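You operate a simulated robot arm through the tools that you are given. There is no shell and no other tool. Be economical: measure what you need, move in short steps, check, and stop when the job is done.

The job below is to be done with a simulated robot arm. You get a single attempt, and the scene is never put back.

JOB
Swap the cracked ring on the blue flange for the green-knob ring; clamp the cap tight.
Fine: old ring into the black bin; cap seated on the new ring; clamp shut, then the blue wing nut tight; the other rings stay. Set down upright: steel flange cap.

It is judged by the outcome, as a careful person would: the job done as asked, and still so three seconds after it is handed in. It fails if anything else is knocked over, pushed out of place, dropped, spilled or broken. Lids that push on must go on centred and level and be pressed home; caps that screw on are set level and turned clockwise until they are tight.

ROBOT AND FRAMES
A 6-joint arm with a two-finger gripper, fixed in place. Base frame: the origin is at the foot of the arm, x ahead of it, y to its left, z up; the work surface is at about z = 740. Units: mm, degrees, N and s.
Its first joint turns from -166.0 to 166.0 degrees. Payload 3.43 kg.
The tool frame sits at the grasp point between the pads (the TCP): z along the fingers, y along the line on which they close. The tips reach 20 mm beyond it. The gripper opens to 190 mm. The gripper's body begins 248 mm behind the TCP.
Orientation is that of the tool frame in the base frame, as a unit quaternion [x, y, z, w]. With the fingers straight down and closing along the base's y, the tool's x points along the base's -x, its y along +y and its z along -z.

CONTROLS
- The arm moves only by the tool step_arm. Its argument "rows" is a list of rows, each an object (a shift or turn left out is 0, a gripper value left out holds the last) with "offset": the shift along the base's x, y, z in mm, a list of three; "delta_rot": the turn, a rotation vector about the base's x, y, z in degrees, a list of three; "jaw": the opening, from 0 (shut) to 1 (fully open). In form: [{"offset": [dx, dy, dz], "delta_rot": [ax, ay, az], "jaw": jaw}, ...]. A call has 1 to 8 rows; each row shifts and turns the commanded pose from where the row before left it. Rows are played at 5 a second. More than 50 mm and 8.6 degrees between two rows, or a gripper value outside its range, and nothing of the call is played. Where a pose cannot be reached the arm comes as near as it can. A force on the tool above 70 N (or 10 N above the force at the start of the call, whichever is more), or a blocked arm, ends the call early, and 0.2 s more pass. The fingers move at their own pace (about 153 mm/s each) and stop on an object; they squeeze with about 44 N. The grip force told is the motor's: it shows also when the fingers shut on nothing. Time passes only in rows, and 0.2 s behind the last, so rows that do not move let the fingers close. It gives the time, the measured TCP pose, the force on the tool (base axes), the opening and the grip force at its end, in the units of the frame above (readings bear some noise), with the torque about the TCP (base axes, N m) and any sound that the robot's microphone picked up.
- Cameras (640 x 400 px; columns grow to the right, rows downward): "scene" is fixed at [397.8, 500.4, 1531.3]; the picture's right is [-0.99, 0.15, 0.00], its down [0.06, 0.40, -0.91] and it looks along [-0.14, -0.90, -0.41] (base axes); focal length 326 px, centre (320, 200). "wrist" rides on the gripper at [70, -8, -288] in the tool frame; the picture's right is [0.12, 0.99, 0.00], its down [-0.96, 0.12, -0.25] and it looks along [-0.25, 0.03, 0.97] (tool axes); focal length 261 px, centre (320, 200).
- camera(camera): a new picture of that camera. It takes no simulated time.
- lift_body(by): slides the trunk up (or, below 0, down) by that many mm; the arm rides with it, the base frame stays. It gives what a move gives, with no picture.
- locate(camera, pixels): for up to 12 pixels [column, row] of the newest picture of that camera ("zoom" is the newest enlarged one), the place [x, y, z] in the base frame of the surface seen there, good to about 2 mm. It takes no simulated time.
- zoom(camera, box): a new picture of the part [left, top, right, bottom] of that camera's present view, enlarged. It takes no simulated time.
- job_done(): hands the job in; it is judged then, once.

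Work in short steps. Measure before you move; look again where a grasp or a placing could have gone wrong, and mend it. You have 80 turns and 34 pictures in all, those below and enlarged ones among them. Open the gripper and draw the arm clear of the work before you hand the job in, unless the task says otherwise; then end with one line.

The tools are called after ">>>" by a JSON object that holds its "api" and its "payload". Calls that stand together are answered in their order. step_arm: Moves the arm, as the interface text tells. Its arguments: {"type":"object","properties":{"rows":{"type":"array"}},"required":["rows"]} The other tools are called the same way: lift_body (by) slides the trunk up or down; camera (camera) takes a picture; locate (camera, pixels) gives the place of the surface under pixels of a picture; zoom (camera, box) takes an enlarged picture of a part of a camera's view; job_done () hands the job in.

At the start:

```text
clock: 0.0
position: [359.7, -624.7, 1184.2]
orientation: [0.0, 1.0, 0.001, 0.0]
force: [-0.1, 0.0, -0.4]
wrist_torque: [0.02, -0.01, 0.02]
opening: 189.8
gripper_force: 0.0
trunk travel left (down, up): [-225.0, 215.0]
```

scene: 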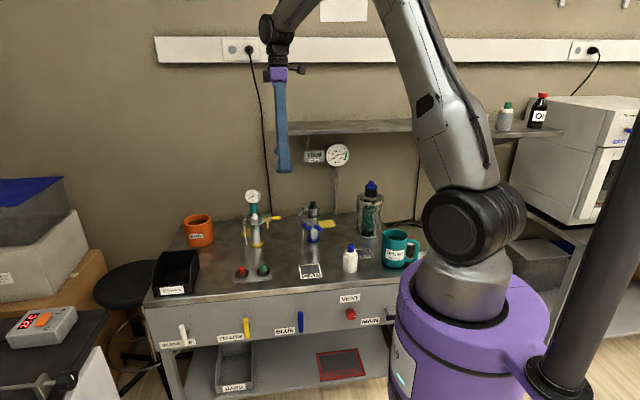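
wrist: 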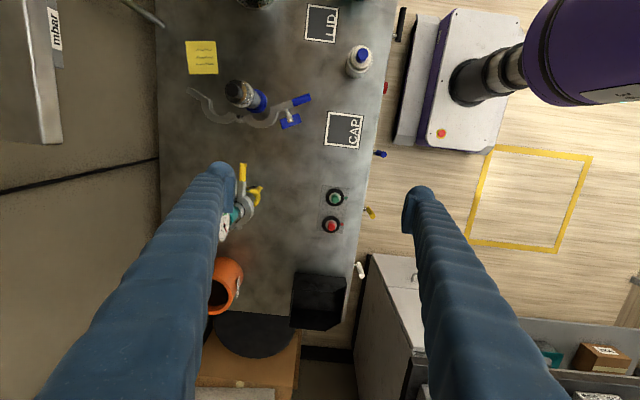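

The pictures show a bench with yellow and blue flange assemblies, a CAP square, buttons and valve handles. I zoom in on the work area to identify parts.

>>> {"api": "zoom", "payload": {"camera": "scene", "box": [225, 130, 425, 255]}}

>>> {"api": "zoom", "payload": {"camera": "scene", "box": [140, 240, 400, 400]}}

>>> {"api": "zoom", "payload": {"camera": "wrist", "box": [160, 0, 400, 150]}}

```text
3.20 times, centred on (325, 192) of scene
```

zoom: 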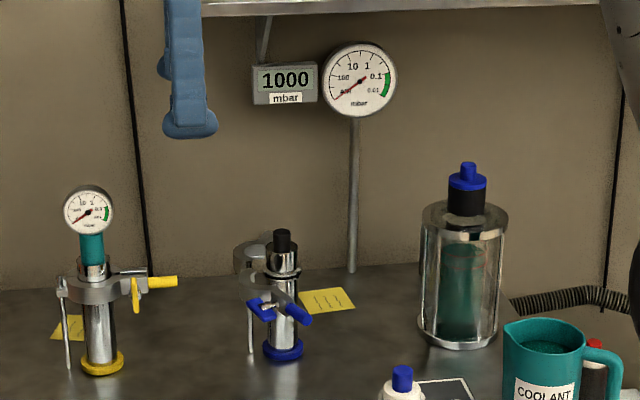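

```text
2.46 times, centred on (270, 320) of scene
```

zoom: 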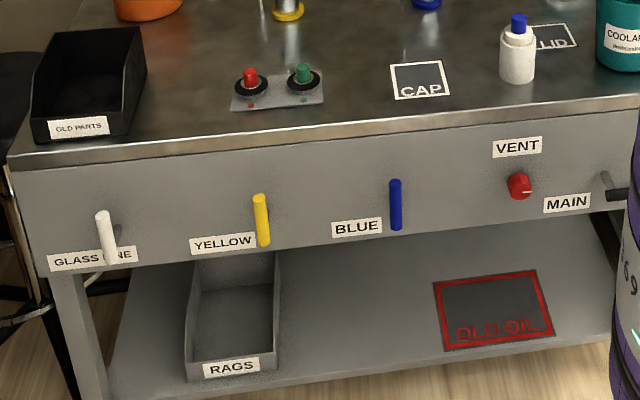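

```text
2.67 times, centred on (280, 75) of wrist
```

zoom: 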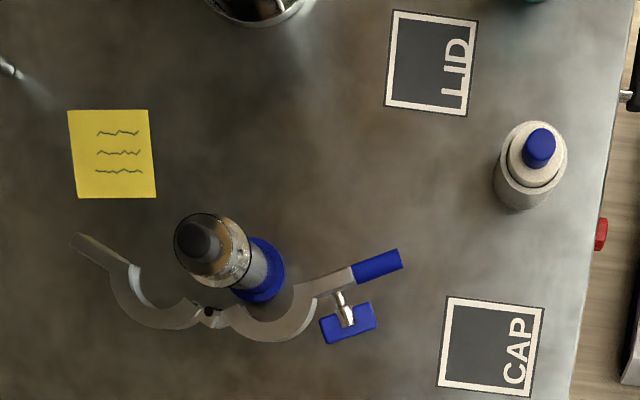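

The system reads 1000 mbar and the clamp on the blue flange already stands open; red- and green-knob rings sit on a small tray. I measure key points in the fresh wrist zoom and the scene.

>>> {"api": "locate", "payload": {"camera": "zoom", "pixels": [[200, 240], [240, 260], [265, 270], [80, 240], [130, 290], [209, 311], [270, 330], [320, 290], [380, 268], [350, 320], [490, 345], [540, 145]]}}

>>> {"api": "locate", "payload": {"camera": "wrist", "pixels": [[335, 197], [331, 225], [318, 300], [340, 320], [300, 275], [345, 245], [345, 185], [243, 195], [222, 230], [370, 240], [335, 140], [228, 270]]}}

>>> {"api": "locate", "payload": {"camera": "scene", "pixels": [[312, 203], [312, 209], [312, 214], [313, 240], [312, 225], [263, 265], [242, 268], [313, 230], [177, 270], [321, 232], [304, 228], [300, 210]]}}

```text
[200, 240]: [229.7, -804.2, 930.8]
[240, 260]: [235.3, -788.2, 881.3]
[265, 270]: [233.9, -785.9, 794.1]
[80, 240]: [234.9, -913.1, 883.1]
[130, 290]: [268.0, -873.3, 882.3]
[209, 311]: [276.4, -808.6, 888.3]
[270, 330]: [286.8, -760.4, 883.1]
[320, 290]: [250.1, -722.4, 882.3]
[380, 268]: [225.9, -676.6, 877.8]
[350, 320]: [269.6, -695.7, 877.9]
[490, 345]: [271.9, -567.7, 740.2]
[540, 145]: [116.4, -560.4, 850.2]
```

```text
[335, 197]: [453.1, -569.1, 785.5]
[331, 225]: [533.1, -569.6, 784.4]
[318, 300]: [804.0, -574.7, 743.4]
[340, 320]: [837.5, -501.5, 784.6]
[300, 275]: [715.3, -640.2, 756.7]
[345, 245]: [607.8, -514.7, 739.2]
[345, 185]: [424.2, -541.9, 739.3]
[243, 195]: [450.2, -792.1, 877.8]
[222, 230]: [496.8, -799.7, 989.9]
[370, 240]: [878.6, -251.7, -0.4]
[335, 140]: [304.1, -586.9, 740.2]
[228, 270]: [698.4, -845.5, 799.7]
```

```text
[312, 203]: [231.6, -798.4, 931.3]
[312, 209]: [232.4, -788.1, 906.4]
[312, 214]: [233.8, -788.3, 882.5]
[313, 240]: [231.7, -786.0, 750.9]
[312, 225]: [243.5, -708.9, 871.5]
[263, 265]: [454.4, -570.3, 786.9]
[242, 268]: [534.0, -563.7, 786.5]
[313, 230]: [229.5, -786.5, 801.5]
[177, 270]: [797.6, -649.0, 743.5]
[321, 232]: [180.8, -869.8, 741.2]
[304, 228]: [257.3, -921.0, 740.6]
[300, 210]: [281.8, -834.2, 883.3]
```

The cap is about at (232, -802), top 931, with the clamp plane near 883. Before moving in I check the shelf, gauge and wall positions.

>>> {"api": "locate", "payload": {"camera": "scene", "pixels": [[300, 128], [380, 124], [315, 157], [337, 154], [336, 190], [336, 210], [230, 130], [370, 190], [260, 50], [253, 196], [300, 132], [326, 157]]}}

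>>> {"api": "step_arm", "payload": {"rows": [{"offset": [-20, -30, 0]}, {"offset": [-30, -40, 0]}, {"offset": [-30, -40, -10]}, {"offset": [-20, -20, -20]}]}}

```text
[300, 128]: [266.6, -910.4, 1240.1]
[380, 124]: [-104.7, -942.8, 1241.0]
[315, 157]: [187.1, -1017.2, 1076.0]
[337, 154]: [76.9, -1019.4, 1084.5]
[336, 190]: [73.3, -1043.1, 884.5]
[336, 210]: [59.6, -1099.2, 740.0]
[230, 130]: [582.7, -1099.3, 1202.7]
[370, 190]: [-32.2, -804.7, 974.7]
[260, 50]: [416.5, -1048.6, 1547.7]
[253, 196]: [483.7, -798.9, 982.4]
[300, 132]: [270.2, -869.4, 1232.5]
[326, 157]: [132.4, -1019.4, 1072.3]
```

```text
refused: row 3 steps farther than a row can; nothing moved
```

The shelf's front edge lies at y≈-870, z≈1232, so the 192 mm gripper body has to run along x there. I turn the tool -90° about z in the free space here.

>>> {"api": "step_arm", "payload": {"rows": [{"delta_rot": [0, 0, -8]}, {"delta_rot": [0, 0, -8]}, {"delta_rot": [0, 0, -8]}, {"delta_rot": [0, 0, -8]}, {"delta_rot": [0, 0, -8]}, {"delta_rot": [0, 0, -8]}, {"delta_rot": [0, 0, -8]}, {"delta_rot": [0, 0, -8]}]}}

>>> {"api": "step_arm", "payload": {"rows": [{"delta_rot": [0, 0, -8]}, {"delta_rot": [0, 0, -8]}, {"delta_rot": [0, 0, -8], "offset": [-20, -20, -20]}, {"delta_rot": [0, 0, -2], "offset": [-20, -20, -30]}, {"offset": [-20, -20, -30]}, {"offset": [-20, -20, -30]}, {"offset": [-20, -20, -20]}]}}

>>> {"api": "camera", "payload": {"camera": "wrist"}}

```text
clock: 1.8
position: [360.7, -623.9, 1184.5]
orientation: [0.531, 0.847, 0.0, 0.0]
force: [-0.4, -0.8, -0.1]
wrist_torque: [0.02, 0.02, 0.0]
opening: 189.9
gripper_force: 0.1
trunk travel left (down, up): [-225.0, 215.0]
```

```text
clock: 3.4
position: [260.0, -724.9, 1054.7]
orientation: [0.708, 0.706, 0.0, 0.0]
force: [-1.0, 0.5, 1.1]
wrist_torque: [0.02, -0.05, 0.03]
opening: 190.0
gripper_force: 0.1
trunk travel left (down, up): [-225.0, 215.0]
```

```text
28 pictures are left
```

wrist: 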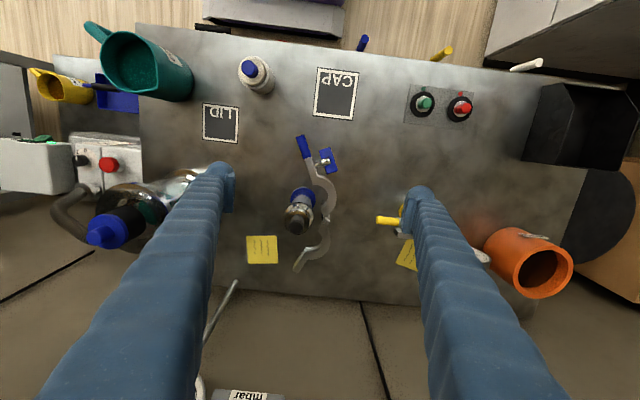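

The clamp and cap are at about pixel (310, 205); I zoom in on them and on the ring tray.

>>> {"api": "zoom", "payload": {"camera": "wrist", "box": [260, 130, 372, 280]}}

>>> {"api": "locate", "payload": {"camera": "zoom", "pixels": [[320, 200], [250, 200], [200, 330]]}}

>>> {"api": "zoom", "payload": {"camera": "wrist", "box": [390, 70, 490, 132]}}

>>> {"api": "locate", "payload": {"camera": "zoom", "pixels": [[217, 205], [450, 225], [170, 210], [265, 230], [140, 215], [300, 240], [220, 300], [217, 180], [440, 320], [375, 240], [120, 320], [320, 130]]}}

```text
2.67 times, centred on (316, 205) of wrist
```

zoom: 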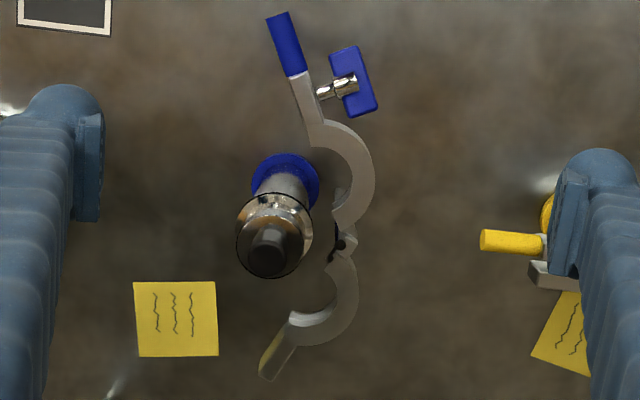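

```text
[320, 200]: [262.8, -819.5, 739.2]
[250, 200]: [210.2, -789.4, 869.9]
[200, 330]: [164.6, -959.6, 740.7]
```

```text
6.40 times, centred on (440, 101) of wrist
```

zoom: 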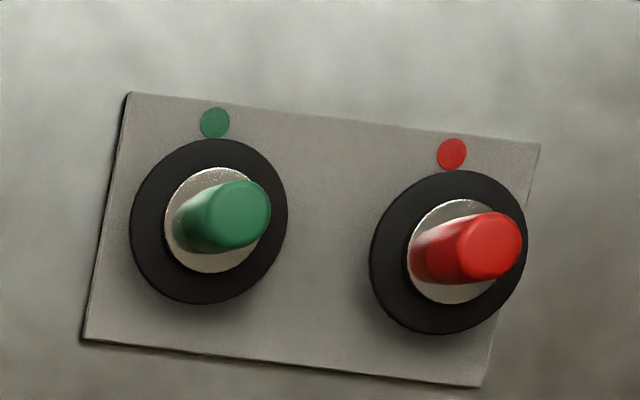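

```text
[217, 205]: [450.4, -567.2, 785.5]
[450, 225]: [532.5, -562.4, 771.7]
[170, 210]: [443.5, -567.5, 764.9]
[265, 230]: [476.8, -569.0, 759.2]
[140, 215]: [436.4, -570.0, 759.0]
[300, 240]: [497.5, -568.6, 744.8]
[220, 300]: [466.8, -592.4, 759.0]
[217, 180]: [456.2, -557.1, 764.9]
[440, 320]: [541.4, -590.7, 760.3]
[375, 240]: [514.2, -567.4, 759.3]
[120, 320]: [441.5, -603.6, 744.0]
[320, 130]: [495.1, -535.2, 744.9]
```

Ring tray measured: green ring near (455, -568), knob top 786. Now a tight side view of the blue flange and cap.

>>> {"api": "zoom", "payload": {"camera": "scene", "box": [290, 195, 338, 245]}}

>>> {"api": "locate", "payload": {"camera": "zoom", "pixels": [[290, 50], [290, 85], [290, 130], [290, 165], [250, 130], [330, 130], [290, 190], [290, 210]]}}

```text
8.00 times, centred on (314, 220) of scene
```

zoom: 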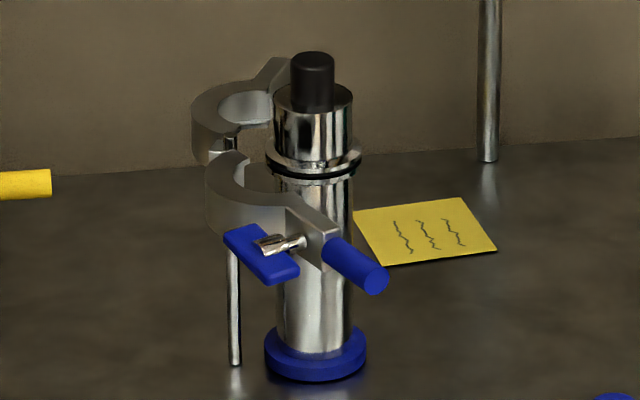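

```text
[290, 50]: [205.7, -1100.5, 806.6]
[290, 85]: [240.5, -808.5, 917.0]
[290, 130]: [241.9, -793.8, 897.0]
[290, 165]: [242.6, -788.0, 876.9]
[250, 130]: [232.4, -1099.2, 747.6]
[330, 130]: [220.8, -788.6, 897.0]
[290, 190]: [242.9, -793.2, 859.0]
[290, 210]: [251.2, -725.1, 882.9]
```

I measure the cap's widths and levels at more pixels in this zoom.

>>> {"api": "locate", "payload": {"camera": "zoom", "pixels": [[312, 58], [312, 75], [312, 100], [295, 75], [330, 75], [276, 130], [350, 130], [312, 125], [312, 165], [312, 178], [270, 160], [357, 160]]}}

>>> {"api": "locate", "payload": {"camera": "wrist", "pixels": [[298, 226], [296, 212], [300, 140], [327, 160], [316, 195], [329, 195], [300, 265], [318, 250], [330, 215], [330, 178]]}}

```text
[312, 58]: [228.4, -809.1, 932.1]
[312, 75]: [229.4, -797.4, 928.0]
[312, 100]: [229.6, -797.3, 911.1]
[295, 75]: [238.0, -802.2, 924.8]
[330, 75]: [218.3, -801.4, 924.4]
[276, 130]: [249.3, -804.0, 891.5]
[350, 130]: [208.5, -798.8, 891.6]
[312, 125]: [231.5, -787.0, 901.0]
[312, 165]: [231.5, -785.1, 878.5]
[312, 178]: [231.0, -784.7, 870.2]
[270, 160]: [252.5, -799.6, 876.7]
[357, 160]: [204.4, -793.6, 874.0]
```

```text
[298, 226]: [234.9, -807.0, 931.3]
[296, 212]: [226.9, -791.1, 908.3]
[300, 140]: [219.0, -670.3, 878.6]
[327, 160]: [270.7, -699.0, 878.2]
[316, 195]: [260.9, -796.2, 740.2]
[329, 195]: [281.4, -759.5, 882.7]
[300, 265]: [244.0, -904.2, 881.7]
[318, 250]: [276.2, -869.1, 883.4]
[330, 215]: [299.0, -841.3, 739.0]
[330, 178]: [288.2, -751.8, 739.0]
```

The cap axis comes out near (229, -807), body Ø≈40 up to z 908, knob Ø≈22 up to 932. I narrow the jaws and come down over it in stages, tips staying above the hinge (z 888).

>>> {"api": "step_arm", "payload": {"rows": [{"offset": [-11, -30, 0], "jaw": 0.34}, {"offset": [-10, -30, 0]}, {"offset": [-10, -22, 0]}, {"offset": [0, 0, -30]}, {"offset": [0, 0, -30]}]}}

>>> {"api": "camera", "payload": {"camera": "wrist"}}

>>> {"api": "camera", "payload": {"camera": "scene"}}

>>> {"api": "locate", "payload": {"camera": "wrist", "pixels": [[320, 200], [310, 200], [330, 200], [320, 190], [320, 210]]}}

```text
clock: 4.6
position: [230.8, -807.1, 992.8]
orientation: [0.707, 0.707, 0.0, 0.0]
force: [-0.2, 0.1, -0.1]
wrist_torque: [0.05, 0.02, -0.01]
opening: 64.7
gripper_force: 0.1
trunk travel left (down, up): [-225.0, 215.0]
```

```text
24 pictures are left
```

wrist: 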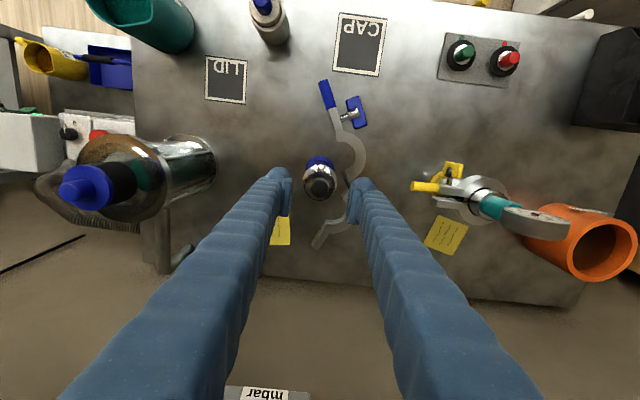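

```text
23 pictures are left
```

scene: 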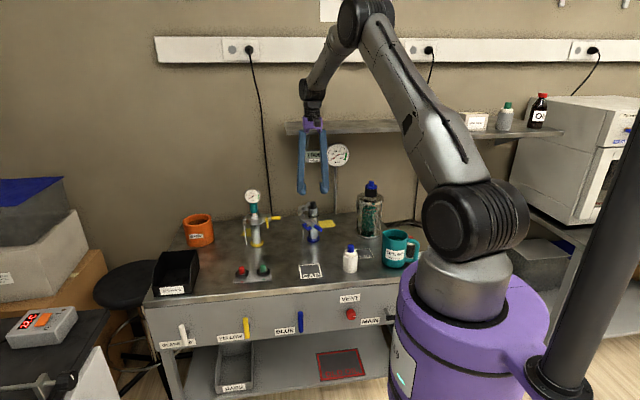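

```text
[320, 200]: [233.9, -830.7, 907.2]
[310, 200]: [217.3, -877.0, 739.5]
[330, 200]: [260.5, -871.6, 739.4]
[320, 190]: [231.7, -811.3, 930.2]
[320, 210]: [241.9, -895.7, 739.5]
```

Jaws straddle the cap at pixel (320, 185), and the arm clears the shelf edge. I descend to z≈914 and close gently.

>>> {"api": "step_arm", "payload": {"rows": [{"offset": [-1, -1, -30]}, {"offset": [0, 0, -30]}, {"offset": [0, 0, -19]}, {}, {"jaw": 0.0}, {}, {}, {}]}}

>>> {"api": "zoom", "payload": {"camera": "scene", "box": [270, 180, 350, 250]}}

```text
clock: 6.2
position: [230.0, -810.8, 925.3]
orientation: [0.707, 0.707, -0.004, 0.005]
force: [-0.7, 2.3, 20.6]
wrist_torque: [0.25, 0.19, 0.05]
opening: 23.0
gripper_force: 43.8
trunk travel left (down, up): [-225.0, 215.0]
stopped in row 8: the force on the tool passed its limit at 71 N (the readings are from after the stop); the commanded pose is now the measured one
```

```text
5.71 times, centred on (310, 215) of scene
```

zoom: 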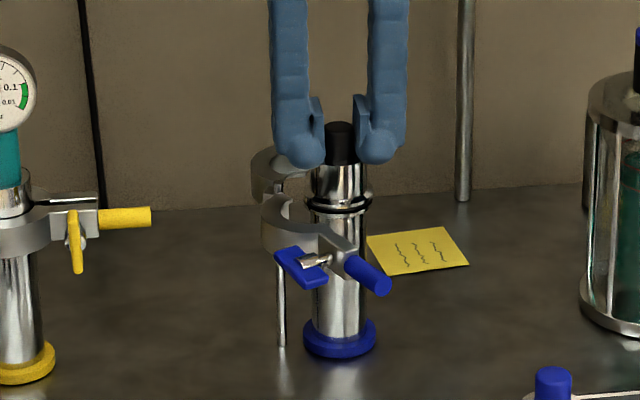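

The jaws ended on the knob (opening 23 mm, Ø≈22) with the tips on the body's shoulder — a sound grip. I lift straight up gently and check.

>>> {"api": "step_arm", "payload": {"rows": [{"offset": [0, 0, 5]}, {"offset": [0, 0, 10]}, {"offset": [0, 0, 25]}, {"offset": [0, 0, 40]}, {}]}}

>>> {"api": "zoom", "payload": {"camera": "scene", "box": [270, 170, 350, 250]}}

```text
clock: 7.5
position: [229.1, -811.6, 1002.0]
orientation: [0.707, 0.707, -0.002, 0.004]
force: [-0.3, 0.2, -1.4]
wrist_torque: [-0.06, 0.0, 0.03]
opening: 22.9
gripper_force: 44.0
trunk travel left (down, up): [-225.0, 215.0]
```

```text
5.00 times, centred on (310, 210) of scene
```

zoom: 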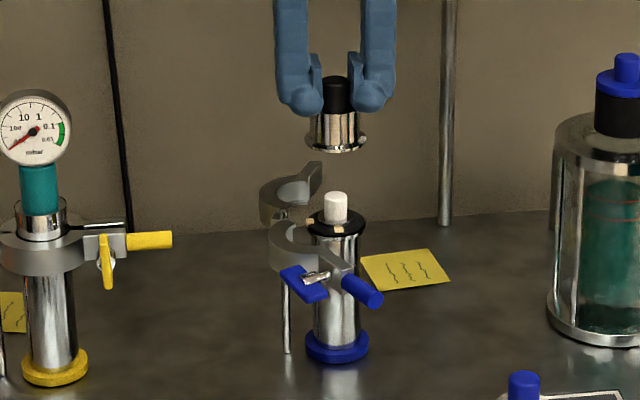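

The cap lifted cleanly; the cracked ring with a white knob stays on the flange at zoom (335, 215). I measure both, and the CAP square.

>>> {"api": "locate", "payload": {"camera": "zoom", "pixels": [[336, 193], [336, 208], [326, 210], [346, 210], [310, 227], [361, 227], [336, 232], [336, 240], [336, 150], [305, 143], [366, 143], [336, 130]]}}

>>> {"api": "camera", "payload": {"camera": "wrist"}}

>>> {"api": "locate", "payload": {"camera": "wrist", "pixels": [[338, 12], [387, 16], [333, 71], [380, 76], [360, 42], [460, 52], [320, 158]]}}

```text
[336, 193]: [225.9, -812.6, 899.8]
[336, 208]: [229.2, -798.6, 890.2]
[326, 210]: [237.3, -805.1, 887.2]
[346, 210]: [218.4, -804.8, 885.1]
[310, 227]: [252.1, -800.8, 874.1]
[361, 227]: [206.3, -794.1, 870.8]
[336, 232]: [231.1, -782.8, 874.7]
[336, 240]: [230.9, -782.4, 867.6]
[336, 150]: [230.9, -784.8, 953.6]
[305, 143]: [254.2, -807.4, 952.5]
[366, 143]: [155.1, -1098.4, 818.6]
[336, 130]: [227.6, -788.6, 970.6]
```

```text
20 pictures are left
```

wrist: 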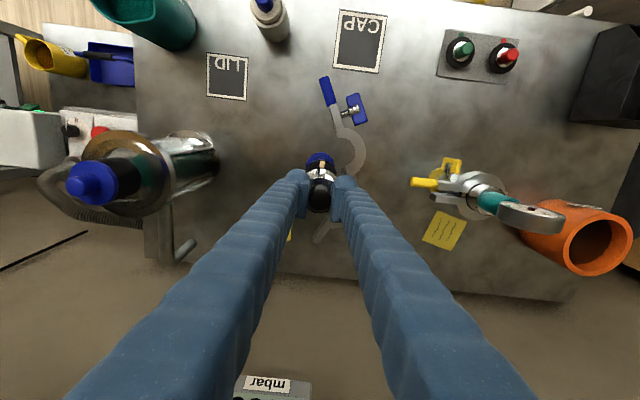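

```text
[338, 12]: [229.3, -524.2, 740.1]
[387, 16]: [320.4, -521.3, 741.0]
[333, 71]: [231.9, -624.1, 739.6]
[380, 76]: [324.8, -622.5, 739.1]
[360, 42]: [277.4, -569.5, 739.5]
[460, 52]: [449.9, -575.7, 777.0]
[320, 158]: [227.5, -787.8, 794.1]
```

CAP square centre is (277, -573); cap bottom hangs ≈50 mm below the TCP. I carry it over and lower it to just above the bench.

>>> {"api": "step_arm", "payload": {"rows": [{"offset": [0, 40, 0]}, {"offset": [10, 45, 0]}, {"offset": [12, 45, 0]}, {"offset": [13, 45, 0]}, {"offset": [13, 40, 0]}, {"offset": [0, 23, -30]}, {"offset": [0, 0, -40]}, {"offset": [0, 0, -40]}]}}

>>> {"api": "step_arm", "payload": {"rows": [{"offset": [0, 0, -40]}, {"offset": [0, 0, -40]}, {"offset": [0, 0, -15]}, {}]}}

>>> {"api": "zoom", "payload": {"camera": "scene", "box": [260, 210, 370, 290]}}

>>> {"api": "locate", "payload": {"camera": "zoom", "pixels": [[290, 295], [290, 300], [290, 290]]}}

```text
clock: 9.2
position: [279.0, -571.7, 892.8]
orientation: [0.707, 0.707, -0.003, 0.004]
force: [-1.0, 0.4, -1.6]
wrist_torque: [0.02, 0.04, 0.01]
opening: 22.8
gripper_force: 44.5
trunk travel left (down, up): [-225.0, 215.0]
```

```text
clock: 10.2
position: [278.0, -571.6, 797.7]
orientation: [0.707, 0.707, -0.003, 0.004]
force: [0.1, 0.7, -1.7]
wrist_torque: [-0.06, 0.02, 0.01]
opening: 22.8
gripper_force: 44.0
trunk travel left (down, up): [-225.0, 215.0]
```

```text
5.00 times, centred on (315, 250) of scene
```

zoom: 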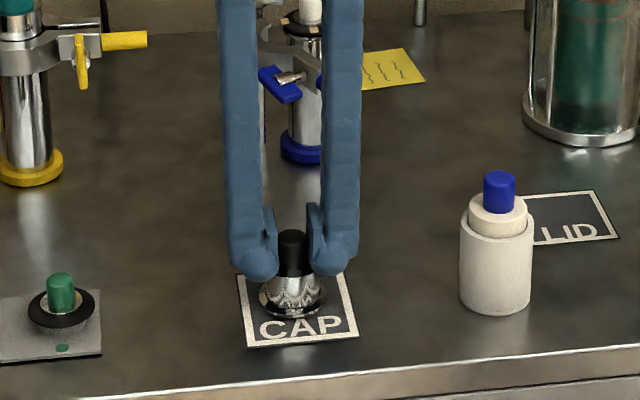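

```text
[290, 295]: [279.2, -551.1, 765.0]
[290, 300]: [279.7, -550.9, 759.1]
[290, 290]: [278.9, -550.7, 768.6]
```

The cap hangs level just over the CAP square. I lower in 2 mm steps until the force shows contact.

>>> {"api": "step_arm", "payload": {"rows": [{"offset": [0, 0, -2]}, {"offset": [0, 0, -2]}, {"offset": [0, 0, -2]}]}}

```text
clock: 11.1
position: [277.2, -572.3, 790.5]
orientation: [0.707, 0.707, -0.003, 0.003]
force: [-0.5, 1.0, 3.7]
wrist_torque: [-0.09, 0.07, -0.03]
opening: 23.1
gripper_force: 44.1
trunk travel left (down, up): [-225.0, 215.0]
```

Contact at z≈790.5, so the cap is standing on the square. I release, rise straight up and check it.

>>> {"api": "step_arm", "payload": {"rows": [{"jaw": 0.3}, {}, {"offset": [0, 0, 20]}, {"offset": [0, 0, 40]}, {"offset": [0, 0, 45]}, {"offset": [0, 0, 45]}, {"offset": [0, 0, 45]}, {"offset": [0, -20, 25]}]}}

>>> {"api": "step_arm", "payload": {"rows": [{"offset": [-10, -45, 0], "jaw": 0.22}, {"offset": [-10, -45, 0]}, {"offset": [-10, -45, 0]}, {"offset": [-10, -45, 0]}, {"offset": [-8, -36, 0]}, {"offset": [0, 0, -30]}, {}]}}

>>> {"api": "camera", "payload": {"camera": "wrist"}}

>>> {"api": "zoom", "payload": {"camera": "scene", "box": [270, 180, 370, 290]}}

```text
clock: 12.8
position: [277.6, -591.5, 1010.8]
orientation: [0.707, 0.707, -0.003, 0.004]
force: [0.5, 1.0, 0.0]
wrist_torque: [-0.07, -0.01, -0.03]
opening: 57.0
gripper_force: 0.1
trunk travel left (down, up): [-225.0, 215.0]
```

```text
clock: 14.4
position: [229.6, -810.5, 979.6]
orientation: [0.707, 0.707, -0.003, 0.004]
force: [0.4, -0.3, 0.1]
wrist_torque: [0.04, 0.02, 0.0]
opening: 41.9
gripper_force: 0.1
trunk travel left (down, up): [-225.0, 215.0]
```

```text
18 pictures are left
```

wrist: 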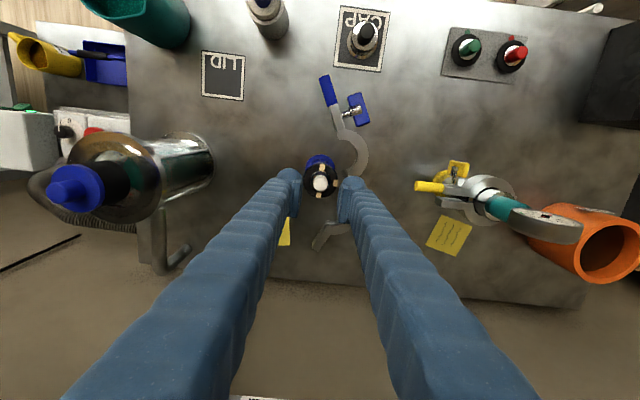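

```text
3.64 times, centred on (320, 235) of scene
```

zoom: 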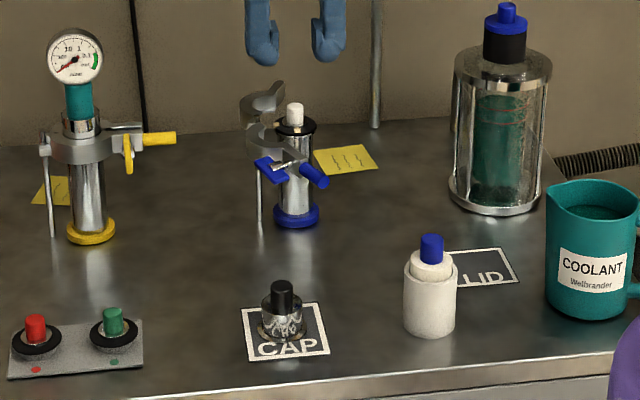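

The cap stands upright in the square. I measure the white knob and the ring from above before gripping.

>>> {"api": "locate", "payload": {"camera": "wrist", "pixels": [[320, 183], [314, 183], [326, 183], [320, 178], [320, 188], [306, 177], [335, 177], [320, 166], [320, 197], [320, 172]]}}

```text
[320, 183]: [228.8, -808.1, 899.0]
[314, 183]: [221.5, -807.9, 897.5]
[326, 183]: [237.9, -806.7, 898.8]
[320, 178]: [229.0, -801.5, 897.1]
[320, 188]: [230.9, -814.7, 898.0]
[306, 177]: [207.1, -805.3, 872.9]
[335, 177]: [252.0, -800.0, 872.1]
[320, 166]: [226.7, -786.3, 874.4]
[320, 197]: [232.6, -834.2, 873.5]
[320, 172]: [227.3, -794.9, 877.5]
```

Knob axis ≈ (229.5, -808), top 899. I descend to z≈905 (tips 885) and close.

>>> {"api": "step_arm", "payload": {"rows": [{"offset": [0, 2, -35]}, {"offset": [0, 0, -25]}, {"offset": [0, 0, -14]}, {}, {"jaw": 0.0}, {}, {}]}}

```text
clock: 16.0
position: [228.6, -811.7, 916.5]
orientation: [0.707, 0.707, -0.007, 0.011]
force: [-1.8, 2.9, 21.7]
wrist_torque: [-0.08, 0.08, 0.0]
opening: 6.2
gripper_force: 34.8
trunk travel left (down, up): [-225.0, 215.0]
stopped in row 7: the force on the tool passed its limit at 73 N (the readings are from after the stop); the commanded pose is now the measured one
```

The jaws slid up off the rounded top of the knob (opening 6 mm, z 916); the tips' inner edges are rounded, so I must grip deeper. I open, rise, straighten the 1.5° tilt and look.

>>> {"api": "step_arm", "payload": {"rows": [{"jaw": 0.22}, {}, {"offset": [0, 0, 20], "delta_rot": [1.46, 0.33, 0]}, {"offset": [0, 0, 40]}, {}]}}

>>> {"api": "zoom", "payload": {"camera": "scene", "box": [280, 180, 344, 230]}}

>>> {"api": "locate", "payload": {"camera": "zoom", "pixels": [[320, 155], [320, 170], [300, 165], [338, 165], [320, 205], [320, 215], [260, 15], [380, 15], [260, 50], [375, 50]]}}

```text
clock: 17.2
position: [230.4, -811.2, 974.2]
orientation: [0.707, 0.707, 0.002, -0.003]
force: [0.0, 0.9, -0.2]
wrist_torque: [-0.12, -0.02, -0.04]
opening: 41.9
gripper_force: 0.1
trunk travel left (down, up): [-225.0, 215.0]
```

```text
8.00 times, centred on (312, 205) of scene
```

zoom: 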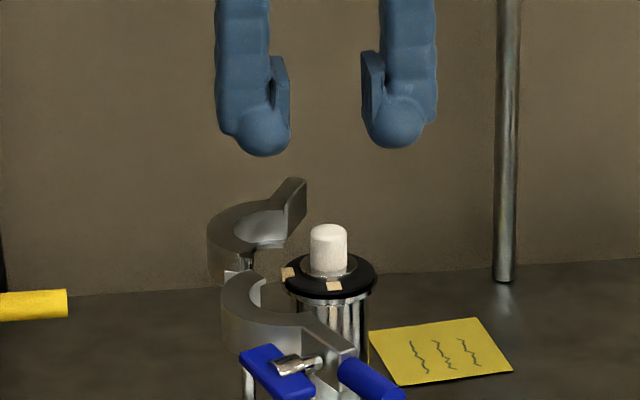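

```text
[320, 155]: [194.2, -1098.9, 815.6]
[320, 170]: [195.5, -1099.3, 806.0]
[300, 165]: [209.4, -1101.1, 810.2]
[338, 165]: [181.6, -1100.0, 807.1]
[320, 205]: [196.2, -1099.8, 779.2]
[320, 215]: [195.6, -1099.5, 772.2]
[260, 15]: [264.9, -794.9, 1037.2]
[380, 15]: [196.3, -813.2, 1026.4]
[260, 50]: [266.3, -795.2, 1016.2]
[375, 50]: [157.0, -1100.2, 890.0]
```

The fingertip ball covers the last ~13 mm, so the grip must be about 12 mm deeper, where the hinge and shelf matter. I zoom on the shelf edge and gripper body to measure the clearances.

>>> {"api": "zoom", "payload": {"camera": "scene", "box": [270, 80, 370, 200]}}

>>> {"api": "locate", "payload": {"camera": "zoom", "pixels": [[120, 145], [120, 155], [120, 160], [120, 165], [120, 170], [230, 130], [270, 150], [300, 150], [230, 60], [230, 100], [300, 130], [180, 150]]}}

```text
3.33 times, centred on (320, 140) of scene
```

zoom: 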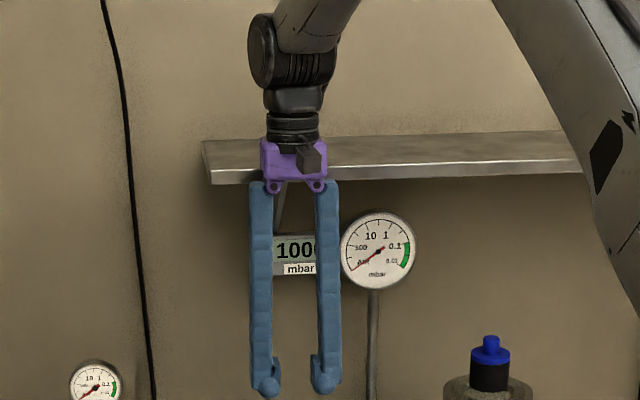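

```text
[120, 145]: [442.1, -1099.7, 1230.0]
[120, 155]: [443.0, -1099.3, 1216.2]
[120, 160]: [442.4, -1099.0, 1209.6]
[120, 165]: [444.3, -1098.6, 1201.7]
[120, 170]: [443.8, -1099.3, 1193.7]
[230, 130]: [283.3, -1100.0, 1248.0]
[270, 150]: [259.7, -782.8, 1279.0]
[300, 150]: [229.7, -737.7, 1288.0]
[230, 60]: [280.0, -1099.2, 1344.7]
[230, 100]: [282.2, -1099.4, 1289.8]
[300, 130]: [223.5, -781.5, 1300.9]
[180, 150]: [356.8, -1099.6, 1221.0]
```

The body is about 75 mm tall with the narrow wrist above it. I measure the shelf's front face.

>>> {"api": "locate", "payload": {"camera": "zoom", "pixels": [[220, 172], [220, 176], [220, 180], [220, 183], [240, 170], [240, 178], [400, 160], [400, 166], [400, 172], [400, 176], [220, 150], [212, 178]]}}

```text
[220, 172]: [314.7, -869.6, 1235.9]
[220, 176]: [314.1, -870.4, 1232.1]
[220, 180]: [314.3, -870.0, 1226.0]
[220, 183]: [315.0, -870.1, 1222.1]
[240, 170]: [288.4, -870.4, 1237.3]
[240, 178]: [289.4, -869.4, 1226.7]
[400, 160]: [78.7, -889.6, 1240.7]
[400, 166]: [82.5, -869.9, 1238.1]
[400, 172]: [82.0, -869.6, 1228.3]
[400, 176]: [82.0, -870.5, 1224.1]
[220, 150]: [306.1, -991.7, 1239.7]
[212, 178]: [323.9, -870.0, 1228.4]
```

Shelf: y < -870, z 1220–1240. Now I need the clamp's inner profile near the hinge, so I zoom the wrist view there.

>>> {"api": "zoom", "payload": {"camera": "wrist", "box": [280, 110, 380, 250]}}

>>> {"api": "locate", "payload": {"camera": "zoom", "pixels": [[385, 85], [395, 100], [405, 120], [410, 140], [400, 160], [385, 175], [380, 190], [370, 200], [345, 275], [340, 290], [355, 300], [385, 310]]}}

```text
2.86 times, centred on (330, 180) of wrist
```

zoom: 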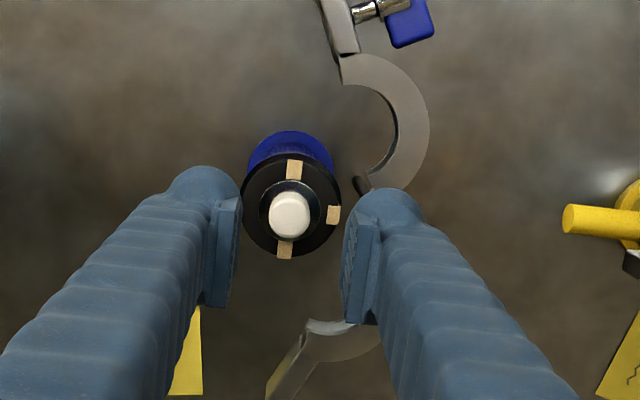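

```text
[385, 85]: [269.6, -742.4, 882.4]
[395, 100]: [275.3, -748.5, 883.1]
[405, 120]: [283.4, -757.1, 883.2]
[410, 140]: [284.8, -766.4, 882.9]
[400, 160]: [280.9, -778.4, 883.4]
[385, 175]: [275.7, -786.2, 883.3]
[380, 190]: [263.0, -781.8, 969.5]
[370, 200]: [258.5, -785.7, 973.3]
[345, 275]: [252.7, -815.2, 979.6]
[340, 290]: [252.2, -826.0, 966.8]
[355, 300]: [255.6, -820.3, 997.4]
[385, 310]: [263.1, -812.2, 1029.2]
```

Free space beside the hinge: clamp inner edge x≈265 at y≈-795. I will grip with the closing axis yawed 60° (clears the hinge) and lean the tool 18° about that axis (clears the shelf, ring stays level). First back out to +y, then turn.

>>> {"api": "step_arm", "payload": {"rows": [{"offset": [0, 45, 15]}, {"offset": [-10, 25, 0], "delta_rot": [0, 0, 8], "jaw": 0.17}, {"delta_rot": [0, 0, 8]}, {"delta_rot": [0, 0, 8]}, {"delta_rot": [0, 0, 8]}, {"delta_rot": [0, 0, 8]}, {"delta_rot": [0, 0, 8]}, {"delta_rot": [0, 0, 8]}]}}

>>> {"api": "step_arm", "payload": {"rows": [{"delta_rot": [0, 0, 4]}, {"delta_rot": [-3, -5.2, 0]}, {"delta_rot": [-3, -5.2, 0]}, {"delta_rot": [-3, -5.2, 0]}, {}]}}

```text
clock: 19.0
position: [220.6, -741.8, 987.1]
orientation: [0.292, 0.957, 0.0, -0.004]
force: [-0.1, 0.1, 0.3]
wrist_torque: [0.02, 0.01, 0.03]
opening: 32.2
gripper_force: 0.1
trunk travel left (down, up): [-225.0, 215.0]
```

```text
clock: 20.2
position: [220.3, -740.9, 987.9]
orientation: [0.257, 0.954, -0.041, 0.148]
force: [0.4, 0.6, 0.0]
wrist_torque: [-0.01, -0.02, 0.01]
opening: 32.5
gripper_force: 0.1
trunk travel left (down, up): [-225.0, 215.0]
```

Closing axis is (0.50, 0.865, 0), level. I move over the knob at z≈935, tips still above it, and look.

>>> {"api": "step_arm", "payload": {"rows": [{"offset": [3, -30, -10]}, {"offset": [3, -37, -10]}, {"offset": [3, 0, -25]}, {"offset": [0, 0, -8]}, {}]}}

>>> {"api": "zoom", "payload": {"camera": "wrist", "box": [260, 130, 380, 250]}}

>>> {"api": "zoom", "payload": {"camera": "scene", "box": [270, 100, 370, 240]}}

```text
clock: 21.4
position: [230.1, -808.6, 934.2]
orientation: [0.256, 0.954, -0.041, 0.148]
force: [-0.2, -0.3, 0.0]
wrist_torque: [-0.02, 0.0, 0.0]
opening: 32.2
gripper_force: 0.1
trunk travel left (down, up): [-225.0, 215.0]
```

```text
3.33 times, centred on (320, 190) of wrist
```

zoom: 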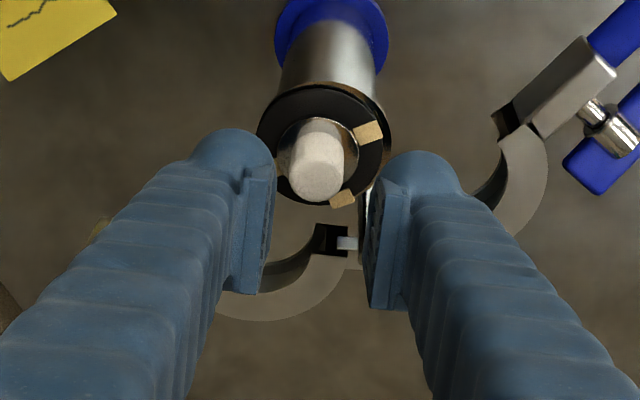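

```text
2.86 times, centred on (320, 170) of scene
```

zoom: 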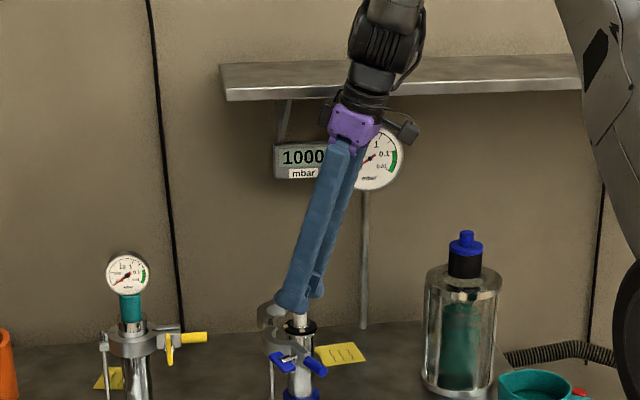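

Fingers straddle the knob and clear the hinge and shelf. I descend vertically in small steps to z≈895 and then close.

>>> {"api": "step_arm", "payload": {"rows": [{"offset": [0, 0, -15]}, {"offset": [0, 0, -12]}, {"offset": [0, 0, -8]}, {"offset": [0, 0, -4]}, {}]}}

>>> {"api": "step_arm", "payload": {"rows": [{"jaw": 0.08}, {"jaw": 0.0}, {}, {}]}}

```text
clock: 22.6
position: [228.9, -807.5, 896.0]
orientation: [0.255, 0.955, -0.04, 0.148]
force: [-0.2, 0.6, -1.3]
wrist_torque: [-0.03, -0.01, 0.0]
opening: 32.0
gripper_force: 0.1
trunk travel left (down, up): [-225.0, 215.0]
```

```text
clock: 23.6
position: [228.5, -809.6, 896.2]
orientation: [0.257, 0.954, -0.043, 0.149]
force: [1.1, -3.1, 16.7]
wrist_torque: [-0.01, 0.12, 0.01]
opening: 18.2
gripper_force: 44.3
trunk travel left (down, up): [-225.0, 215.0]
```

Opening 18.2 mm on the knob with full grip. I lift straight up.

>>> {"api": "step_arm", "payload": {"rows": [{"offset": [0, 0, 5]}, {"offset": [0, 0, 10]}, {"offset": [0, 0, 25]}, {"offset": [0, 20, 20]}, {}]}}

>>> {"api": "zoom", "payload": {"camera": "scene", "box": [140, 170, 370, 310]}}

>>> {"api": "locate", "payload": {"camera": "zoom", "pixels": [[40, 330], [60, 230], [160, 240], [160, 330], [100, 280], [100, 300], [100, 315], [145, 300], [60, 290], [350, 280], [293, 285], [350, 300]]}}

```text
clock: 24.8
position: [230.4, -787.3, 956.5]
orientation: [0.256, 0.954, -0.041, 0.148]
force: [0.0, 0.5, -0.1]
wrist_torque: [-0.1, 0.01, -0.03]
opening: 18.1
gripper_force: 44.4
trunk travel left (down, up): [-225.0, 215.0]
```

```text
2.78 times, centred on (255, 240) of scene
```

zoom: 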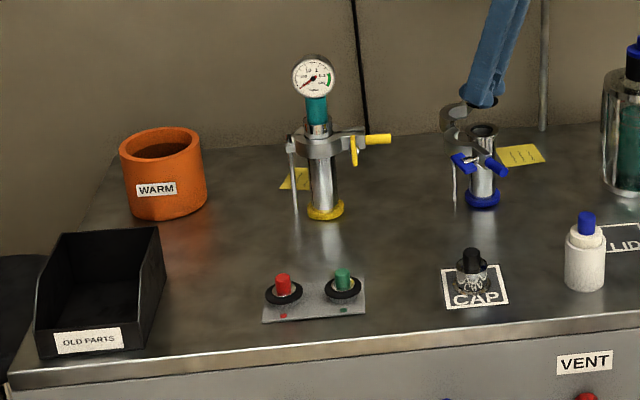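

```text
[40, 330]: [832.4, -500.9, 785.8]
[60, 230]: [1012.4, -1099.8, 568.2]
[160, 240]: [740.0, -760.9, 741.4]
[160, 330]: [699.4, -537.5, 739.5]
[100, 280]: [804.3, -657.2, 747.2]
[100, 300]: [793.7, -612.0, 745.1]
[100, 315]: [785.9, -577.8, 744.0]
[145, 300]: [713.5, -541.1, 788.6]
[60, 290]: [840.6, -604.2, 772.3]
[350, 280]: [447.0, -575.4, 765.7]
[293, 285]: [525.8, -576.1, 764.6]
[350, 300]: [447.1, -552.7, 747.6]
```

The flange bore is empty and the ring is in the jaws. Bin interior spans roughly x 718–845, y -510 to -660, floor 744; I carry the ring over to about (765, -588).

>>> {"api": "step_arm", "payload": {"rows": [{"offset": [20, 40, 0]}, {"offset": [40, 20, 0]}, {"offset": [45, 15, 0]}, {"offset": [45, 15, 0]}, {"offset": [45, 15, -5]}, {"offset": [45, 15, -10]}, {"offset": [45, 15, -10]}, {"offset": [45, 15, -10]}]}}

>>> {"api": "step_arm", "payload": {"rows": [{"offset": [45, 12, -10]}, {"offset": [45, 12, -10]}, {"offset": [40, 10, 0]}, {"offset": [40, 10, 0]}, {"offset": [35, 5, -10]}, {}]}}

>>> {"api": "zoom", "payload": {"camera": "scene", "box": [130, 190, 270, 310]}}

```text
clock: 26.6
position: [561.7, -640.0, 918.7]
orientation: [0.256, 0.955, -0.04, 0.146]
force: [1.5, -0.9, -0.3]
wrist_torque: [-0.02, 0.05, -0.02]
opening: 18.0
gripper_force: 44.2
trunk travel left (down, up): [-225.0, 215.0]
```

```text
clock: 28.0
position: [764.8, -590.5, 890.9]
orientation: [0.256, 0.954, -0.041, 0.147]
force: [0.4, -0.2, -0.7]
wrist_torque: [0.01, 0.0, 0.0]
opening: 17.9
gripper_force: 44.1
trunk travel left (down, up): [-225.0, 215.0]
```

```text
3.33 times, centred on (200, 250) of scene
```

zoom: 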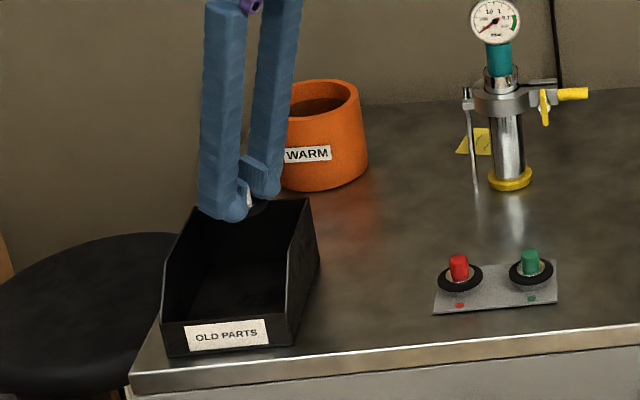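

The ring hangs over the bin. I check the rim coordinates before going down.

>>> {"api": "locate", "payload": {"camera": "zoom", "pixels": [[306, 202], [295, 240], [287, 300], [300, 290], [240, 290], [230, 260], [170, 300], [185, 235], [280, 310], [290, 205]]}}

```text
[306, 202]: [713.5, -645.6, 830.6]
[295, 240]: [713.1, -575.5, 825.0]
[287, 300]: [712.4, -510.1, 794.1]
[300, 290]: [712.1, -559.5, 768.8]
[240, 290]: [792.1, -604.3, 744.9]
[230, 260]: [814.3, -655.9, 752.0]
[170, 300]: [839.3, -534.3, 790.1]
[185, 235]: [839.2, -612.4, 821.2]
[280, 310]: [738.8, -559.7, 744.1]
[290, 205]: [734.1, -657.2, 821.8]
```

Interior is x 716–838, y -503 to -658, rim up to 830. I centre a bit more and lower to the floor.

>>> {"api": "step_arm", "payload": {"rows": [{"offset": [13, 6, -30]}, {"offset": [0, 0, -40]}, {"offset": [0, 0, -30]}, {"offset": [0, 0, -12]}, {}]}}

>>> {"api": "step_arm", "payload": {"rows": [{"offset": [0, 0, -3]}, {"offset": [0, 0, -3]}, {"offset": [0, 0, -2]}]}}

```text
clock: 29.2
position: [777.4, -583.0, 777.1]
orientation: [0.256, 0.955, -0.04, 0.147]
force: [-0.5, 0.5, -0.7]
wrist_torque: [0.02, 0.01, -0.01]
opening: 18.3
gripper_force: 44.0
trunk travel left (down, up): [-225.0, 215.0]
```

```text
clock: 30.0
position: [777.8, -583.8, 774.0]
orientation: [0.256, 0.954, -0.041, 0.15]
force: [-4.2, 5.2, 32.6]
wrist_torque: [0.2, 0.15, 0.01]
opening: 18.0
gripper_force: 43.6
trunk travel left (down, up): [-225.0, 215.0]
```

The ring touches the bin floor (force 33 N). I release it, rise out, and travel to above the green-knob ring.

>>> {"api": "step_arm", "payload": {"rows": [{"offset": [0, 0, 1], "jaw": 0.17}, {}, {"offset": [0, 0, 40]}, {"offset": [0, 0, 40]}, {"offset": [0, 0, 45]}, {"offset": [-45, 0, 0]}, {"offset": [-45, 0, 0]}, {"offset": [-45, 3, 0]}]}}

>>> {"api": "step_arm", "payload": {"rows": [{"offset": [-45, 3, 0]}, {"offset": [-45, 3, 0]}, {"offset": [-45, 3, 0]}, {"offset": [-45, 3, 0]}, {"offset": [-5, 0, -40]}, {"offset": [0, 0, -30]}, {}]}}

>>> {"api": "zoom", "payload": {"camera": "wrist", "box": [240, 110, 400, 250]}}

>>> {"api": "zoom", "payload": {"camera": "scene", "box": [130, 210, 290, 310]}}

```text
clock: 31.8
position: [642.2, -581.0, 895.9]
orientation: [0.257, 0.954, -0.041, 0.147]
force: [-0.2, 0.0, 0.7]
wrist_torque: [0.01, -0.02, 0.01]
opening: 32.3
gripper_force: 0.1
trunk travel left (down, up): [-225.0, 215.0]
```

```text
clock: 33.4
position: [456.4, -567.5, 827.1]
orientation: [0.256, 0.955, -0.04, 0.148]
force: [-0.4, 0.1, 0.3]
wrist_torque: [-0.02, -0.02, -0.02]
opening: 32.6
gripper_force: 0.1
trunk travel left (down, up): [-225.0, 215.0]
```

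```text
2.86 times, centred on (320, 180) of wrist
```

zoom: 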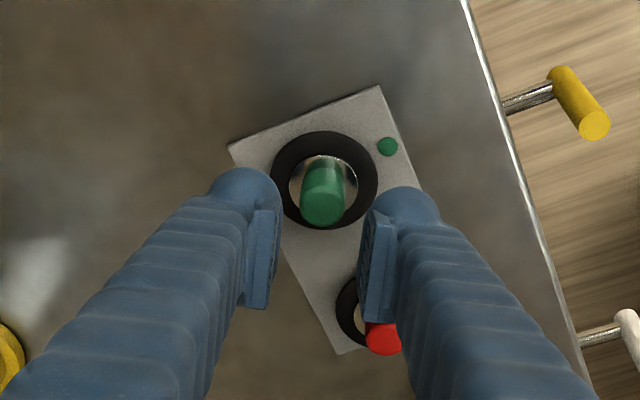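

```text
4.00 times, centred on (210, 260) of scene
```

zoom: 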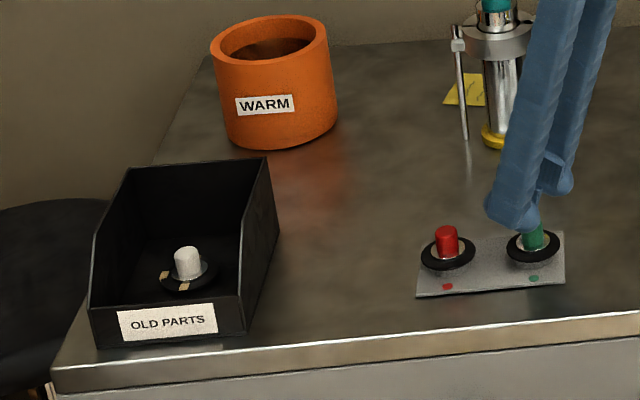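

The old ring lies in the bin. I measure the green knob and ring from this zoom to centre the grip.

>>> {"api": "locate", "payload": {"camera": "zoom", "pixels": [[524, 242], [545, 240], [534, 243], [508, 248], [559, 240], [533, 265], [534, 252], [515, 262], [446, 228], [446, 240]]}}

```text
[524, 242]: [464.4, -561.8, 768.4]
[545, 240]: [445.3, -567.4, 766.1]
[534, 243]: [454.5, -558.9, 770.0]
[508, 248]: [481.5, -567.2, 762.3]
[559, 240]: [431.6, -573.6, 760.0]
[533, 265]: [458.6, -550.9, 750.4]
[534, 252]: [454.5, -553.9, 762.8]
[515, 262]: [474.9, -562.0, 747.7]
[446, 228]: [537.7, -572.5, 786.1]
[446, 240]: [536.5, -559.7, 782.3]
```

Green knob axis ≈ (455.5, -569), top 786. I descend to z≈783 and close.

>>> {"api": "step_arm", "payload": {"rows": [{"offset": [-1, -1, -20]}, {"offset": [0, 0, -14]}, {"offset": [0, 0, -10]}, {}, {"jaw": 0.08}, {"jaw": 0.0}, {}, {}]}}

```text
clock: 35.2
position: [457.1, -569.9, 784.3]
orientation: [0.256, 0.954, -0.04, 0.148]
force: [1.4, 1.3, 17.9]
wrist_torque: [0.01, 0.18, -0.01]
opening: 17.6
gripper_force: 43.4
trunk travel left (down, up): [-225.0, 215.0]
```

Gripped at 17.6 mm. I lift and carry the green ring toward the blue flange, stopping ~40 mm above it.

>>> {"api": "step_arm", "payload": {"rows": [{"offset": [0, 0, 5]}, {"offset": [0, 0, 15]}, {"offset": [0, 0, 40]}, {"offset": [0, 0, 40]}, {"offset": [0, 0, 40]}, {"offset": [-30, -25, 25]}, {"offset": [-30, -32, 5]}, {"offset": [-32, -33, 0]}]}}

>>> {"api": "step_arm", "payload": {"rows": [{"offset": [-33, -33, 0]}, {"offset": [-33, -33, 0]}, {"offset": [-33, -33, 0]}, {"offset": [-33, -33, -5]}, {"offset": [-2, -17, -10]}, {}]}}

>>> {"api": "zoom", "payload": {"camera": "scene", "box": [284, 180, 348, 230]}}

```text
clock: 37.0
position: [363.8, -658.6, 952.9]
orientation: [0.256, 0.955, -0.041, 0.148]
force: [0.3, -0.8, -0.5]
wrist_torque: [0.0, -0.03, 0.0]
opening: 17.9
gripper_force: 43.4
trunk travel left (down, up): [-225.0, 215.0]
```

```text
clock: 38.4
position: [230.4, -808.5, 938.1]
orientation: [0.256, 0.955, -0.04, 0.148]
force: [0.0, 0.3, 0.0]
wrist_torque: [0.05, 0.02, 0.03]
opening: 18.1
gripper_force: 44.1
trunk travel left (down, up): [-225.0, 215.0]
```

```text
8.00 times, centred on (316, 205) of scene
```

zoom: 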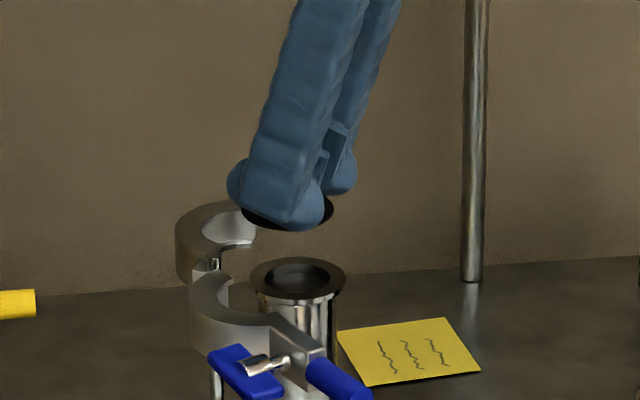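

The ring's centre (col ~287) seems left of the flange's (col ~298), which would be several mm in x. I measure both.

>>> {"api": "locate", "payload": {"camera": "zoom", "pixels": [[252, 280], [345, 280], [298, 298], [298, 261], [275, 280], [328, 280], [243, 213], [332, 213], [250, 221], [328, 221], [244, 209], [333, 205]]}}

```text
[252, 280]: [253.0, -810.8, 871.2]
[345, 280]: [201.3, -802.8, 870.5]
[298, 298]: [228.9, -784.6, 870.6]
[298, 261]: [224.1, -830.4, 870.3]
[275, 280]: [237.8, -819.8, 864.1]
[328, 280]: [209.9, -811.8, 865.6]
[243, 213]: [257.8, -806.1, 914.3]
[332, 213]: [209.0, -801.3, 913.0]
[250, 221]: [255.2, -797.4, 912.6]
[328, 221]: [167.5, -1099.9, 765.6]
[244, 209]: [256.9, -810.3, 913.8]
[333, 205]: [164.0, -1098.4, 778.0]
```

Flange centre ≈ (227, -807), ring centre ≈ (233, -806) — about 6 mm off in x. I shift and come down to ~8 mm above the flange, then recheck.

>>> {"api": "step_arm", "payload": {"rows": [{"offset": [-5.5, 0, -10]}, {"offset": [0, 0, -15]}, {"offset": [0, 0, -6]}, {}]}}

>>> {"api": "zoom", "payload": {"camera": "scene", "box": [292, 190, 340, 228]}}

```text
clock: 39.4
position: [224.5, -807.9, 906.8]
orientation: [0.256, 0.955, -0.04, 0.148]
force: [1.0, -0.4, -0.4]
wrist_torque: [-0.02, 0.0, 0.0]
opening: 18.0
gripper_force: 44.5
trunk travel left (down, up): [-225.0, 215.0]
```

```text
10.53 times, centred on (316, 209) of scene
```

zoom: 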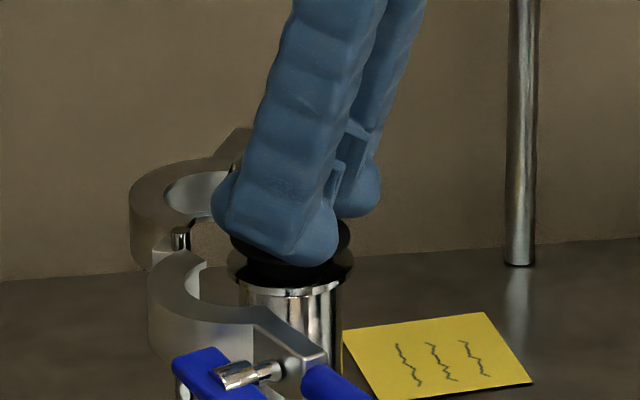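

In x the ring (cols 230–350) and flange (228–353) now agree. I check the y alignment with the front edges.

>>> {"api": "locate", "payload": {"camera": "zoom", "pixels": [[290, 268], [290, 272], [290, 276], [290, 280], [290, 286], [290, 292], [262, 262], [320, 268], [232, 243], [348, 240], [232, 268], [349, 265]]}}

```text
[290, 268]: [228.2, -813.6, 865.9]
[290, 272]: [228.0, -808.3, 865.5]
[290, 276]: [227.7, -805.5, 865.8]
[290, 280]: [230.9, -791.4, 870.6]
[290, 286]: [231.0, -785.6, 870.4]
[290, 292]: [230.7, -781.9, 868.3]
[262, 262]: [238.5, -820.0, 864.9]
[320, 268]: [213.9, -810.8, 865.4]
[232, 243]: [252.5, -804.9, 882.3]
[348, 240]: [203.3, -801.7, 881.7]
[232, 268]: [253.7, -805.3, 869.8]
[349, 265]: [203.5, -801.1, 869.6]
```

Ring and flange edges agree within ~1 mm. I lower in small steps, watching for early contact (expected seat z≈897).

>>> {"api": "step_arm", "payload": {"rows": [{"offset": [0.3, 0, -3]}, {"offset": [0, 0, -3]}, {}]}}

>>> {"api": "step_arm", "payload": {"rows": [{"offset": [0, 0, -2]}, {"offset": [0, 0, -1.5]}, {}]}}

```text
clock: 40.2
position: [225.8, -808.8, 900.4]
orientation: [0.256, 0.955, -0.041, 0.147]
force: [0.1, 0.4, -0.8]
wrist_torque: [0.01, -0.03, -0.01]
opening: 18.1
gripper_force: 43.7
trunk travel left (down, up): [-225.0, 215.0]
```

```text
clock: 41.0
position: [224.9, -808.5, 897.6]
orientation: [0.256, 0.955, -0.041, 0.147]
force: [0.5, 0.2, 3.8]
wrist_torque: [0.04, 0.04, -0.02]
opening: 18.2
gripper_force: 43.8
trunk travel left (down, up): [-225.0, 215.0]
```

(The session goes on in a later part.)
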